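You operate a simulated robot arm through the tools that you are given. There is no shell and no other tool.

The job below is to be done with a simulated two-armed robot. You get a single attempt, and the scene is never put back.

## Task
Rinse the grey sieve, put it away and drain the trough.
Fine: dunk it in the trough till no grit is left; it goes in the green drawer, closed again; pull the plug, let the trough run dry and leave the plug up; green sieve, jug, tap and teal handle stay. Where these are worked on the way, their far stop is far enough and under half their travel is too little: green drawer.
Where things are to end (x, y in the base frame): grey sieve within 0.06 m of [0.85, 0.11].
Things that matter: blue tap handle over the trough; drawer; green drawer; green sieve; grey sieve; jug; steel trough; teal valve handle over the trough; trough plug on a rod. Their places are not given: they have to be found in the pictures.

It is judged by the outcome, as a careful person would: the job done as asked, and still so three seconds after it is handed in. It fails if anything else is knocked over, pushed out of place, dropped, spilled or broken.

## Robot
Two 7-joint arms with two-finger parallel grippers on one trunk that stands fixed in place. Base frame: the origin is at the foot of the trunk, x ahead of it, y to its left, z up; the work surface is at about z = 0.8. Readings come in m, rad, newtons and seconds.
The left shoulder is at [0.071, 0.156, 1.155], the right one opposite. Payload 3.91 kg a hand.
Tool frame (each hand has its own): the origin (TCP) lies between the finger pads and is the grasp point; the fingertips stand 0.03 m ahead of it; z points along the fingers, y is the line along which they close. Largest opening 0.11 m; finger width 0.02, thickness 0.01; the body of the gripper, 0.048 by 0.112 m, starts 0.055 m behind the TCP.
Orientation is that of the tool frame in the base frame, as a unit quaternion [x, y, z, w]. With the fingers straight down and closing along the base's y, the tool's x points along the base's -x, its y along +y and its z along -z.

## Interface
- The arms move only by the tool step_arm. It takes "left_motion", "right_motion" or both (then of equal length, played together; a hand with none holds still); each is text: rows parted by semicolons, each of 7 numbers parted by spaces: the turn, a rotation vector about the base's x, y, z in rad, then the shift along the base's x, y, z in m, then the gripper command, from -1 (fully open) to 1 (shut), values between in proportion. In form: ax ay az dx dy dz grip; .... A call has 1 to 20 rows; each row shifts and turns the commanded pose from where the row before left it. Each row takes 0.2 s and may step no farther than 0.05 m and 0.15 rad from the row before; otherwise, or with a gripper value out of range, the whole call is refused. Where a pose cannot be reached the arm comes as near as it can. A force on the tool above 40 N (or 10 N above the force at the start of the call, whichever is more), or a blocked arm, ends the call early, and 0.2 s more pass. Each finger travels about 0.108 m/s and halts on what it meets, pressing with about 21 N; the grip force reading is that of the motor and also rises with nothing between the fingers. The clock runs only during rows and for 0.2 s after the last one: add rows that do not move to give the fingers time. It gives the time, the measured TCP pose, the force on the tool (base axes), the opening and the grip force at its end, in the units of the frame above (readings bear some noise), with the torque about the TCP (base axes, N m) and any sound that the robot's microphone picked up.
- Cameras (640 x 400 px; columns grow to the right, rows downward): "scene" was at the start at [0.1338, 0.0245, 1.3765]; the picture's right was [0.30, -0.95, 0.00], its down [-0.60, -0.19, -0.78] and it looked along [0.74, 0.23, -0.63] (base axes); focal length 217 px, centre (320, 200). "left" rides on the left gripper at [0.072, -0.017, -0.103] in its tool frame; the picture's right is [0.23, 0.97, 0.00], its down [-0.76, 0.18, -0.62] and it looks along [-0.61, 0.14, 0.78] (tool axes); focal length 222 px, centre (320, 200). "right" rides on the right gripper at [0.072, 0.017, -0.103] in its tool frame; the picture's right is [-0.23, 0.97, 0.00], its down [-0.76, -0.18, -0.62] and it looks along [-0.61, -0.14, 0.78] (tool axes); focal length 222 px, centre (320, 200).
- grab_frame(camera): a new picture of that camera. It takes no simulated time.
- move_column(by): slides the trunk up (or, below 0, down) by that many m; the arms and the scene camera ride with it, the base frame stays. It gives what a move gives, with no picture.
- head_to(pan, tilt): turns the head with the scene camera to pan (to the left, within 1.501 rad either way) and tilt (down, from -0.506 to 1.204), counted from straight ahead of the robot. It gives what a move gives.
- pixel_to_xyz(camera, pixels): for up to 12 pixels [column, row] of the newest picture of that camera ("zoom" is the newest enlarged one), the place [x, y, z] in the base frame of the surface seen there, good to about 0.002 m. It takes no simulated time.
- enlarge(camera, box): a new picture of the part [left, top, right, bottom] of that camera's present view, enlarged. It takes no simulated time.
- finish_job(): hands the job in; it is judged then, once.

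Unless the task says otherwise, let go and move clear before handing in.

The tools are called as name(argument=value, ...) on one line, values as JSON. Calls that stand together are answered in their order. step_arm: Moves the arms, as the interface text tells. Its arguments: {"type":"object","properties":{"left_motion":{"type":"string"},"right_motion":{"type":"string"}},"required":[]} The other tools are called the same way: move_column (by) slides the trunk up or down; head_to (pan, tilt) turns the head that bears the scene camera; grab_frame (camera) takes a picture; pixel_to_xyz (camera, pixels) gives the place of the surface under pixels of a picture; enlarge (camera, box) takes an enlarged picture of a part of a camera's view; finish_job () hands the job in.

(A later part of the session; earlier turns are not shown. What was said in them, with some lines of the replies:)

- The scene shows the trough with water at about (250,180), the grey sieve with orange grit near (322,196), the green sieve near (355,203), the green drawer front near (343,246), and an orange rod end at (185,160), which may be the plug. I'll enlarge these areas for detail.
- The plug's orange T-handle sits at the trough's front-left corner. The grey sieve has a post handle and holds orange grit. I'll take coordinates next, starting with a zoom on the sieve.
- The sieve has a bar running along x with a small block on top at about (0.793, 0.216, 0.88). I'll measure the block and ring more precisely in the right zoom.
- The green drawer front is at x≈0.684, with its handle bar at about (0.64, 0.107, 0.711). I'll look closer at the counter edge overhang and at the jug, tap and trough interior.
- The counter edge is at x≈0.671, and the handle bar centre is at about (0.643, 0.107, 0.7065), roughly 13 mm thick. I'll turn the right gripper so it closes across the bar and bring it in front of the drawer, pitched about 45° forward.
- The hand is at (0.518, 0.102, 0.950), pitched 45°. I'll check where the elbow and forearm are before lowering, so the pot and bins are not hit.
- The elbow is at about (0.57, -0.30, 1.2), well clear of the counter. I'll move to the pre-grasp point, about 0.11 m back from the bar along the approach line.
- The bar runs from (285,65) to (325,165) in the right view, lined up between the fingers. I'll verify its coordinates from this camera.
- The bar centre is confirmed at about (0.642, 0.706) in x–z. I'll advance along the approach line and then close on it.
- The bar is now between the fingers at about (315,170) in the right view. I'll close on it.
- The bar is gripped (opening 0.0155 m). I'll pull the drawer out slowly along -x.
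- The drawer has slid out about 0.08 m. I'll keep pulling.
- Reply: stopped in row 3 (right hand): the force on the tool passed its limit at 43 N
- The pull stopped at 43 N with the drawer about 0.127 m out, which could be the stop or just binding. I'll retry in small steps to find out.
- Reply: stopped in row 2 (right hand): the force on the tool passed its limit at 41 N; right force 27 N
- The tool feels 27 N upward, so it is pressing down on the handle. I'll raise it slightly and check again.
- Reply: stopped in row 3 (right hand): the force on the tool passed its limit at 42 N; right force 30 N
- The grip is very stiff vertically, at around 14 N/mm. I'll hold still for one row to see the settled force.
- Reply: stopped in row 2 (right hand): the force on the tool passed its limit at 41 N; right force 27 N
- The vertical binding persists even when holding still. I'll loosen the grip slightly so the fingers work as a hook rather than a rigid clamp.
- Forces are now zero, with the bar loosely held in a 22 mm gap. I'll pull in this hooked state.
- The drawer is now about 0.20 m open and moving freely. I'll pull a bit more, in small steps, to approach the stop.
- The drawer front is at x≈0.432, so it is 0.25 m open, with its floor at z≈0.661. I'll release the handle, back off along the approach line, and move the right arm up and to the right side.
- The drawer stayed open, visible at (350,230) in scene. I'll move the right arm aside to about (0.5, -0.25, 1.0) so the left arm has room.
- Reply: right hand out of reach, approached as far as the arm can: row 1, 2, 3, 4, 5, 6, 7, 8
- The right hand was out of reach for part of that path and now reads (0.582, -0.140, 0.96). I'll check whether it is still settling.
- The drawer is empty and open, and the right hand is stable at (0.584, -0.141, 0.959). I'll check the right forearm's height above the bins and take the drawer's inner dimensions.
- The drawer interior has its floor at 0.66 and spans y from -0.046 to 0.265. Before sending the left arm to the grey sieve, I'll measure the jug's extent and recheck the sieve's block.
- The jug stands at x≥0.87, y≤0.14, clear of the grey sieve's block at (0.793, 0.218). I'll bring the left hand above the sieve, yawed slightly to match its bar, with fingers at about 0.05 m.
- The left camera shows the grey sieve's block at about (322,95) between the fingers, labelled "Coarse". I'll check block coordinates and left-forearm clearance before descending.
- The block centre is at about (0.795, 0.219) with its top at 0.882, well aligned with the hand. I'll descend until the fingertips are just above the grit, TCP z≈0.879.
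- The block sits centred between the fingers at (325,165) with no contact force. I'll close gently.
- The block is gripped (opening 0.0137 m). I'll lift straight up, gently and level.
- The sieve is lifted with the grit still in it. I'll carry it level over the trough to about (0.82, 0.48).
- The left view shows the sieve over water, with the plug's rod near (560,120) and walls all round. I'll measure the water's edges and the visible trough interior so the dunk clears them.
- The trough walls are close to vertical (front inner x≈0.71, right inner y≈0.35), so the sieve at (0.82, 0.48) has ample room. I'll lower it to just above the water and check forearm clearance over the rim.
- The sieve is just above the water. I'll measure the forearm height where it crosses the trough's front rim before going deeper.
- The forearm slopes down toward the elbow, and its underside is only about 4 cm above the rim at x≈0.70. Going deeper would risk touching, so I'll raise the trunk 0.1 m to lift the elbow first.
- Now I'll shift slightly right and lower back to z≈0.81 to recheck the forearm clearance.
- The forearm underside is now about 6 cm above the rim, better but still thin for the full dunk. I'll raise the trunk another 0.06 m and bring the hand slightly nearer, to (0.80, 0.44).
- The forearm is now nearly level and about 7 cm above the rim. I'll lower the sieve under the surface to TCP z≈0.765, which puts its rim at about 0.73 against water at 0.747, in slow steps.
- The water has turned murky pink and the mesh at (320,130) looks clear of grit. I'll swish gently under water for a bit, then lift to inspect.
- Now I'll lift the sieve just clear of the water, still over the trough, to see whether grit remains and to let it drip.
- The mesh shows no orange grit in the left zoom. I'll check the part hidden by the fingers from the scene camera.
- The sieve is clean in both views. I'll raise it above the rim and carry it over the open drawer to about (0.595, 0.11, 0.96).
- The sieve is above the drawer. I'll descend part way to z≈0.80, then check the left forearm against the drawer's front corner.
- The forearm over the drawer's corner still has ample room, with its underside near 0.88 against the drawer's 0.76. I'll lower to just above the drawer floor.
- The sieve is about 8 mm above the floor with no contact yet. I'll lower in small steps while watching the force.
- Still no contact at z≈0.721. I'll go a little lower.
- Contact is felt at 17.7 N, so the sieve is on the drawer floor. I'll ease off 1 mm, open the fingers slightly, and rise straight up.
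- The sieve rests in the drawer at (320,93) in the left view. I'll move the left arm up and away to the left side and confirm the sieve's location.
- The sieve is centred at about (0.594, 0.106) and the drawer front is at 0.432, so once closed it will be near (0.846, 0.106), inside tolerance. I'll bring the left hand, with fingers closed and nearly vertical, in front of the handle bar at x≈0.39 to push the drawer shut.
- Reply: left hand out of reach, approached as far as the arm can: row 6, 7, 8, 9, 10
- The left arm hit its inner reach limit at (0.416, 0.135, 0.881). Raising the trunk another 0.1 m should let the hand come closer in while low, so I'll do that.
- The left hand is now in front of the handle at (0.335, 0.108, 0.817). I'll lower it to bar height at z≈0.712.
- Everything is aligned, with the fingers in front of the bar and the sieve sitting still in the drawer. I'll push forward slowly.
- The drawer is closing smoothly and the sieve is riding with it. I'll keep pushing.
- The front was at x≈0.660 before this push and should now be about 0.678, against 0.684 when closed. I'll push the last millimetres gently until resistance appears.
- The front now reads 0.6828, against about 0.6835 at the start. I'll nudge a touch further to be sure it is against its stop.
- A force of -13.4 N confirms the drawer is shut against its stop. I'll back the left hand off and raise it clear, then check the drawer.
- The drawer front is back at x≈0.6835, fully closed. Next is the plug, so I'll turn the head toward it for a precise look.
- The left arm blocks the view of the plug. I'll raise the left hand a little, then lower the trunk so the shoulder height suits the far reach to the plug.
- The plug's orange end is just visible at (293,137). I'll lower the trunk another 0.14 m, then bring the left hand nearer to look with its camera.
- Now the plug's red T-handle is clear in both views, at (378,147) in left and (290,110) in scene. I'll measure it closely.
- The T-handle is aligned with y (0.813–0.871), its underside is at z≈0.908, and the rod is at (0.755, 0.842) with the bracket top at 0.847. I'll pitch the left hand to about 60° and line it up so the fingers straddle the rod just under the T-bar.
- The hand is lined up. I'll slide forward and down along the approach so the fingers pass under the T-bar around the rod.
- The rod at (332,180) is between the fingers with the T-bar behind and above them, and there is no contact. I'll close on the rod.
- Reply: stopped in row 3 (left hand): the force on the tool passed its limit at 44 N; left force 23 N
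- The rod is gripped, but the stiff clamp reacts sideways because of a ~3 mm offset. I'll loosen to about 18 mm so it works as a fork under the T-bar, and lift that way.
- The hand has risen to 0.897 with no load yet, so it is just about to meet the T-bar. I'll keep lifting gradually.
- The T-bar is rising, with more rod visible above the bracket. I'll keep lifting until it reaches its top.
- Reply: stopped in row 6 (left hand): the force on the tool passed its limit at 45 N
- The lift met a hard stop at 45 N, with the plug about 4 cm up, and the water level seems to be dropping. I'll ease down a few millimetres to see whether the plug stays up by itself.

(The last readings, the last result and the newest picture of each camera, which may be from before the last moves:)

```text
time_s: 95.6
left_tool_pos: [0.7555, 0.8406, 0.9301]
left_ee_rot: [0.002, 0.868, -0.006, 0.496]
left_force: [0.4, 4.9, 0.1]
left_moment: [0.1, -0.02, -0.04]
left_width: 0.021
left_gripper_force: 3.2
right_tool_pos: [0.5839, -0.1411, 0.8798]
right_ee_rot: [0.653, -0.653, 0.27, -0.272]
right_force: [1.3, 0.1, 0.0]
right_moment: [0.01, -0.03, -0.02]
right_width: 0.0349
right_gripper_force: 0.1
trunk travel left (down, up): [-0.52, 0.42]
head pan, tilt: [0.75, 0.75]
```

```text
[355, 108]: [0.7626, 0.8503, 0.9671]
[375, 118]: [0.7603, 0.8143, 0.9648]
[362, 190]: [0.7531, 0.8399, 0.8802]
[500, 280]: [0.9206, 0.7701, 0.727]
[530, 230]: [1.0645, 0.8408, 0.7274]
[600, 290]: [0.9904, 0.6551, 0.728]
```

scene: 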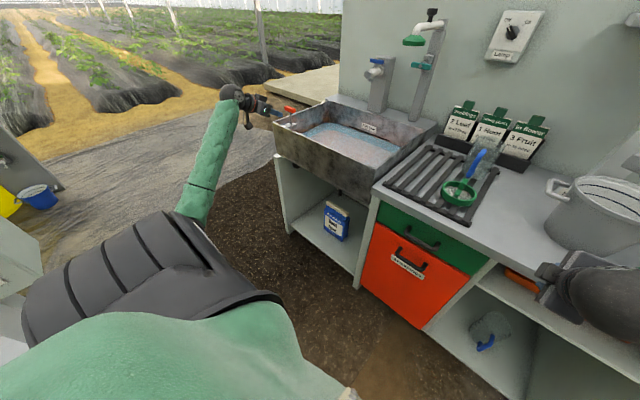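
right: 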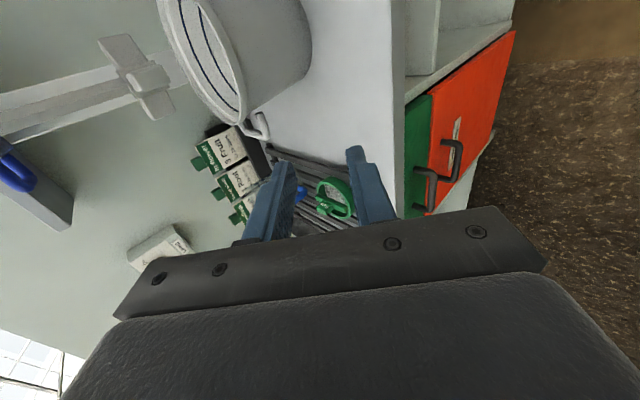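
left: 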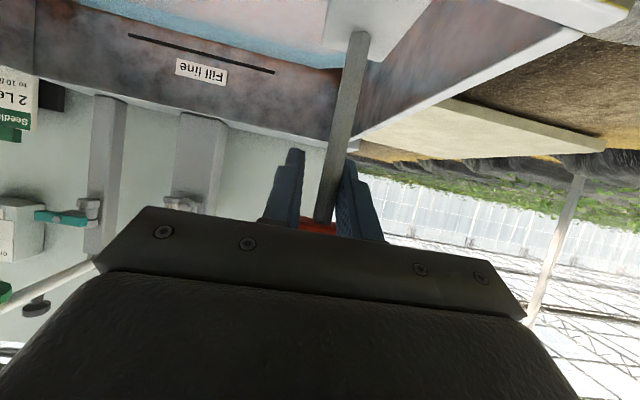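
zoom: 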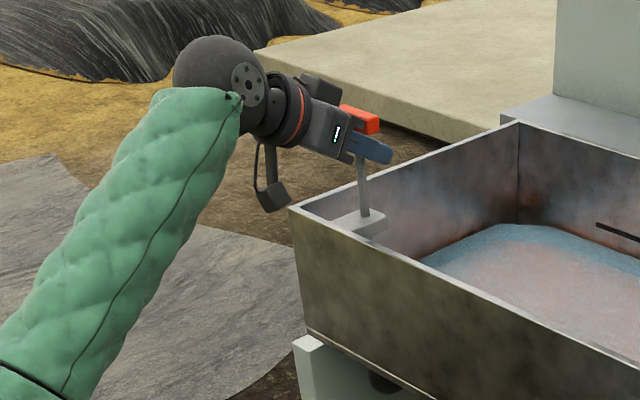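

The water has fallen from 0.747 to 0.727, so it is draining. I'll lower the hand further to confirm the plug holds on its own.

step_arm(left_motion="0 0 0 0 0 -0.003 0.5; 0 0 0 0 0 -0.003 0.5; 0 0 0 0 0 -0.003 0.5; 0 0 0 0 0 0 0.5")

enlarge(camera="scene", box=[215, 70, 345, 170])

pixel_to_xyz(camera="zoom", pixels=[[355, 108], [375, 118], [372, 128], [362, 190], [500, 290], [530, 240], [600, 300]])

grab_frame(camera="left")

```text
time_s: 96.6
left_tool_pos: [0.7562, 0.8409, 0.9204]
left_ee_rot: [0.002, 0.868, -0.006, 0.497]
left_force: [-0.1, -0.5, 0.4]
left_moment: [-0.03, -0.03, 0.01]
left_width: 0.0276
left_gripper_force: 0.0
right_tool_pos: [0.5817, -0.142, 0.8804]
right_ee_rot: [0.653, -0.653, 0.269, -0.272]
right_force: [-0.1, 1.2, -0.7]
right_moment: [0.01, 0.01, -0.02]
right_width: 0.0352
right_gripper_force: 0.0
trunk travel left (down, up): [-0.52, 0.42]
head pan, tilt: [0.75, 0.75]
```

```text
4.00 times, centred on (280, 120) of scene
```

zoom: 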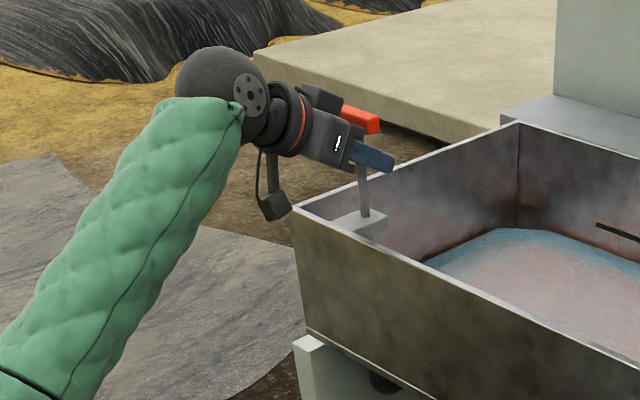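

```text
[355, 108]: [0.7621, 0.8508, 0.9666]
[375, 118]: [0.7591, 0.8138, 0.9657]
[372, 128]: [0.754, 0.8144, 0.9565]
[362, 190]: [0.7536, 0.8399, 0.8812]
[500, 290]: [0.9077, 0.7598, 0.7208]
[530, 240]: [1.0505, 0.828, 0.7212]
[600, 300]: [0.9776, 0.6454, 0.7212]
```

```text
taken
```

left: 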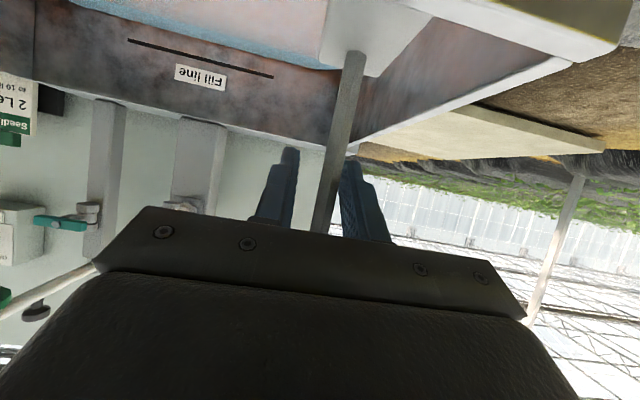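

The T-bar stayed at z≈0.967 while the hand dropped to 0.920, so the plug holds itself up. I'll open slightly and withdraw along the approach line without touching it.

step_arm(left_motion="0 0 0 0 0 0 0.27; 0 0 0 0 0 0 0.27; 0 0 0 -0.012 0 0.0055 0.27; 0 0 0 -0.014 0 0.007 0.27; 0 0 0 -0.014 0 0.007 0.27; 0 0 0 -0.014 0 0.007 0.27; 0 0 0 -0.014 0 0.007 0.27; 0 0 0 -0.014 0 0.007 0.27; 0 0 0 -0.02 0 0.01 0.27; 0 0 0 -0.02 0 0.01 0.27; 0 0 0 0 0 0 0.27")

grab_frame(camera="scene")

grab_frame(camera="left")

```text
time_s: 99.0
left_tool_pos: [0.6342, 0.8409, 0.9822]
left_ee_rot: [0.002, 0.868, -0.006, 0.497]
left_force: [-0.4, -0.2, 0.8]
left_moment: [0.0, -0.04, -0.04]
left_width: 0.0404
left_gripper_force: 0.1
right_tool_pos: [0.5833, -0.1419, 0.8792]
right_ee_rot: [0.653, -0.653, 0.27, -0.273]
right_force: [0.0, -0.4, 0.5]
right_moment: [0.02, 0.01, 0.0]
right_width: 0.0348
right_gripper_force: 0.0
trunk travel left (down, up): [-0.52, 0.42]
head pan, tilt: [0.75, 0.75]
```

```text
taken
```

scene: 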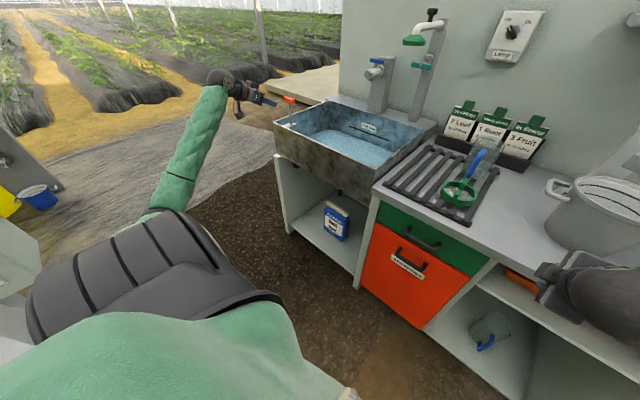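

```text
taken
```

left: 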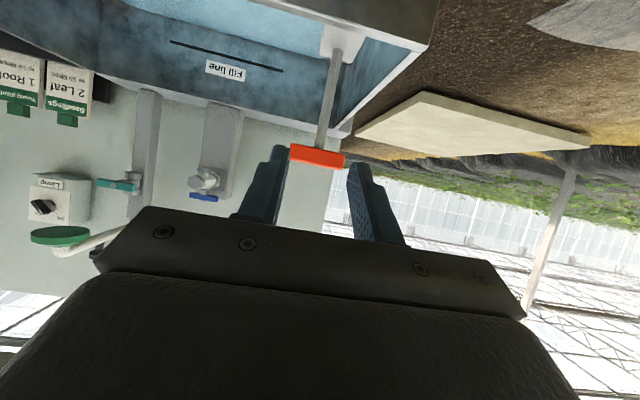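

The hand is clear and the plug is still up, with its red handle at (290,100). I'll move the left arm further away and let the trough drain.

step_arm(left_motion="0 0 0 -0.03 0 0.015 0.27; 0 0 0 -0.03 -0.01 0.015 0.27; 0 0 0 -0.02 -0.03 0.02 0.27; 0 0 0 0 -0.04 0.01 0.27; 0 0 0 0 -0.04 0.01 0.27; 0 0 0 0 -0.04 0.01 0.27; 0 0 0 0 0 0 0.27; 0 0 0 0 0 0 0.27; 0 0 0 0 0 0 0.27; 0 0 0 0 0 0 0.27; 0 0 0 0 0 0 0.27; 0 0 0 0 0 0 0.27; 0 0 0 0 0 0 0.27; 0 0 0 0 0 0 0.27; 0 0 0 0 0 0 0.27; 0 0 0 0 0 0 0.27; 0 0 0 0 0 0 0.27; 0 0 0 0 0 0 0.27; 0 0 0 0 0 0 0.27; 0 0 0 0 0 0 0.27")

grab_frame(camera="scene")

enlarge(camera="scene", box=[260, 80, 450, 220])

pixel_to_xyz(camera="scene", pixels=[[360, 140], [350, 135], [380, 150], [330, 130]])

```text
time_s: 103.2
left_tool_pos: [0.5525, 0.6787, 1.0595]
left_ee_rot: [0.002, 0.868, -0.006, 0.496]
left_force: [0.6, -0.1, -0.2]
left_moment: [-0.01, -0.02, 0.01]
left_width: 0.0399
left_gripper_force: 0.0
right_tool_pos: [0.583, -0.1431, 0.8799]
right_ee_rot: [0.653, -0.653, 0.27, -0.272]
right_force: [-0.5, -0.1, 0.3]
right_moment: [-0.04, -0.03, -0.02]
right_width: 0.0352
right_gripper_force: 0.1
trunk travel left (down, up): [-0.52, 0.42]
head pan, tilt: [0.75, 0.75]
```

```text
taken
```

scene: 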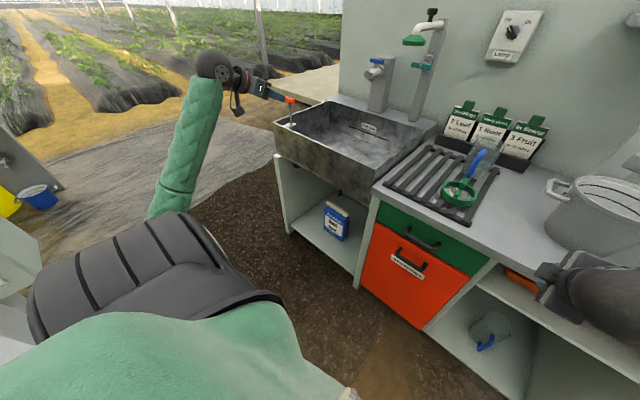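

```text
2.86 times, centred on (355, 150) of scene
```

zoom: 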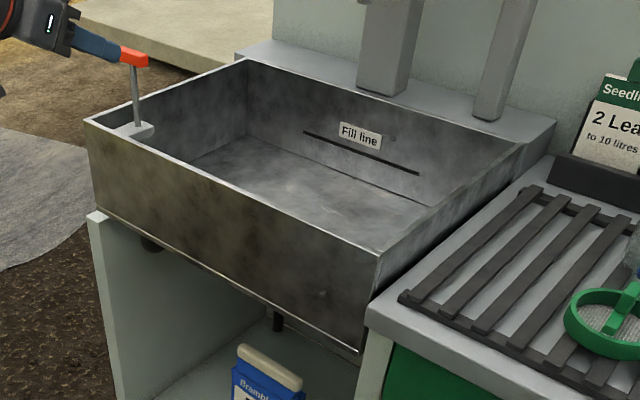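

```text
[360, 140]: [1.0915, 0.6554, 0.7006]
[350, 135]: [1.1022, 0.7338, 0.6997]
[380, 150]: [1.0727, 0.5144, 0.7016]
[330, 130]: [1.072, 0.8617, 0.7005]
```

The trough now looks empty, with its floor showing at z≈0.70, and the plug is still up. I'll wait a few more seconds and check the interior closely for leftover water.

step_arm(left_motion="0 0.05 0 -0.01 -0.02 0.01 0.27; 0 0.05 0 -0.01 -0.02 0.01 0.27; 0 0.05 0 0 -0.02 0.01 0.27; 0 0.05 0 0 -0.02 0.01 0.27; 0 0 0 0 0 0 0.27; 0 0 0 0 0 0 0.27; 0 0 0 0 0 0 0.27; 0 0 0 0 0 0 0.27; 0 0 0 0 0 0 0.27; 0 0 0 0 0 0 0.27; 0 0 0 0 0 0 0.27; 0 0 0 0 0 0 0.27; 0 0 0 0 0 0 0.27; 0 0 0 0 0 0 0.27; 0 0 0 0 0 0 0.27; 0 0 0 0 0 0 0.27; 0 0 0 0 0 0 0.27; 0 0 0 0 0 0 0.27; 0 0 0 0 0 0 0.27; 0 0 0 0 0 0 0.27")

grab_frame(camera="left")

enlarge(camera="scene", box=[260, 80, 450, 220])

grab_frame(camera="scene")

```text
time_s: 107.4
left_tool_pos: [0.5318, 0.5958, 1.1039]
left_ee_rot: [0.002, 0.913, -0.006, 0.408]
left_force: [1.1, 0.2, 1.0]
left_moment: [0.01, 0.0, 0.0]
left_width: 0.0404
left_gripper_force: 0.0
right_tool_pos: [0.5832, -0.1426, 0.8794]
right_ee_rot: [-0.652, 0.654, -0.27, 0.273]
right_force: [-0.7, -0.3, 0.3]
right_moment: [0.0, 0.03, 0.03]
right_width: 0.035
right_gripper_force: 0.0
trunk travel left (down, up): [-0.52, 0.42]
head pan, tilt: [0.75, 0.75]
```

```text
taken
```

left: 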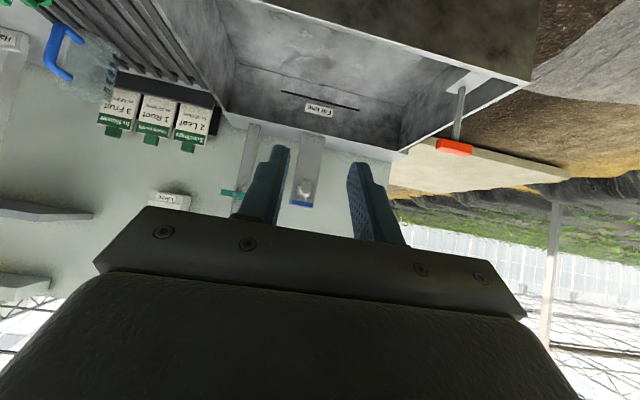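

```text
2.86 times, centred on (355, 150) of scene
```

zoom: 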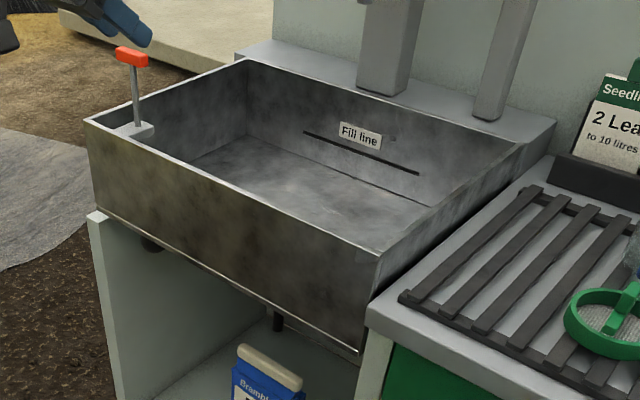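

```text
taken
```

scene: 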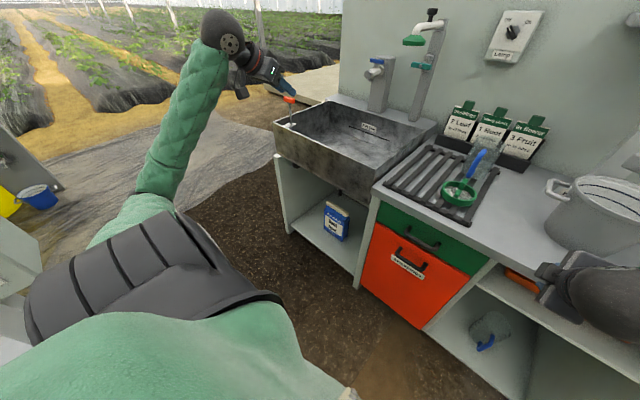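

The trough is dry, the plug is up, the drawer is closed, and the green sieve, jug and taps look untouched. One last numeric check of the plug height and drawer before handing in.

pixel_to_xyz(camera="scene", pixels=[[290, 99], [400, 225], [440, 265], [460, 195], [480, 155], [350, 145]])

enlarge(camera="scene", box=[360, 130, 520, 290])

```text
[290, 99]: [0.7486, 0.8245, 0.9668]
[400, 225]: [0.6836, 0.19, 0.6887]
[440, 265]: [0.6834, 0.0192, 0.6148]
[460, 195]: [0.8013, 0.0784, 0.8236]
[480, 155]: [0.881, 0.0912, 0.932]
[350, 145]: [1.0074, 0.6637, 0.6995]
```

```text
2.50 times, centred on (440, 210) of scene
```

zoom: 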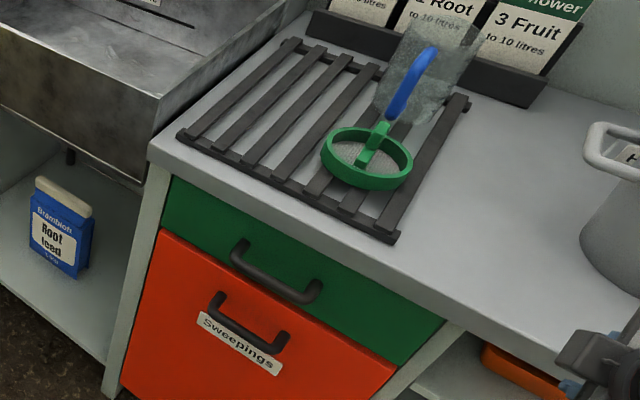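

The plug handle holds at z≈0.967, the drawer front is at x≈0.6836 (closed), and the trough floor is bare at z≈0.70. The green sieve and jug are in their places and both hands are clear, so I'm handing in.

finish_job()

```text
The job is handed in.
```

The job is handed in: the grey sieve is rinsed and put away, and the trough is drained. I haven't seen the judge's verdict.

- **Grey sieve:** I dunked it once and swished it under water. Afterwards both cameras showed the mesh clear of grit. It is in the green drawer at about (0.846, 0.106), worked out from its place before I closed the drawer. That is within 0.06 m of the target.
- **Green drawer:** I opened it about 0.25 m to put the sieve in, then pushed it shut until it met its stop. Its front is back where it started, at x ≈ 0.684.
- **Trough and plug:** I lifted the plug about 4 cm to its top stop, and it stays up on its own. The water ran out, and the bare floor shows with none left.
- **Left alone:** I didn't touch the green sieve, jug, tap or teal handle, and they looked undisturbed in the last pictures. Both hands were clear when I handed in.
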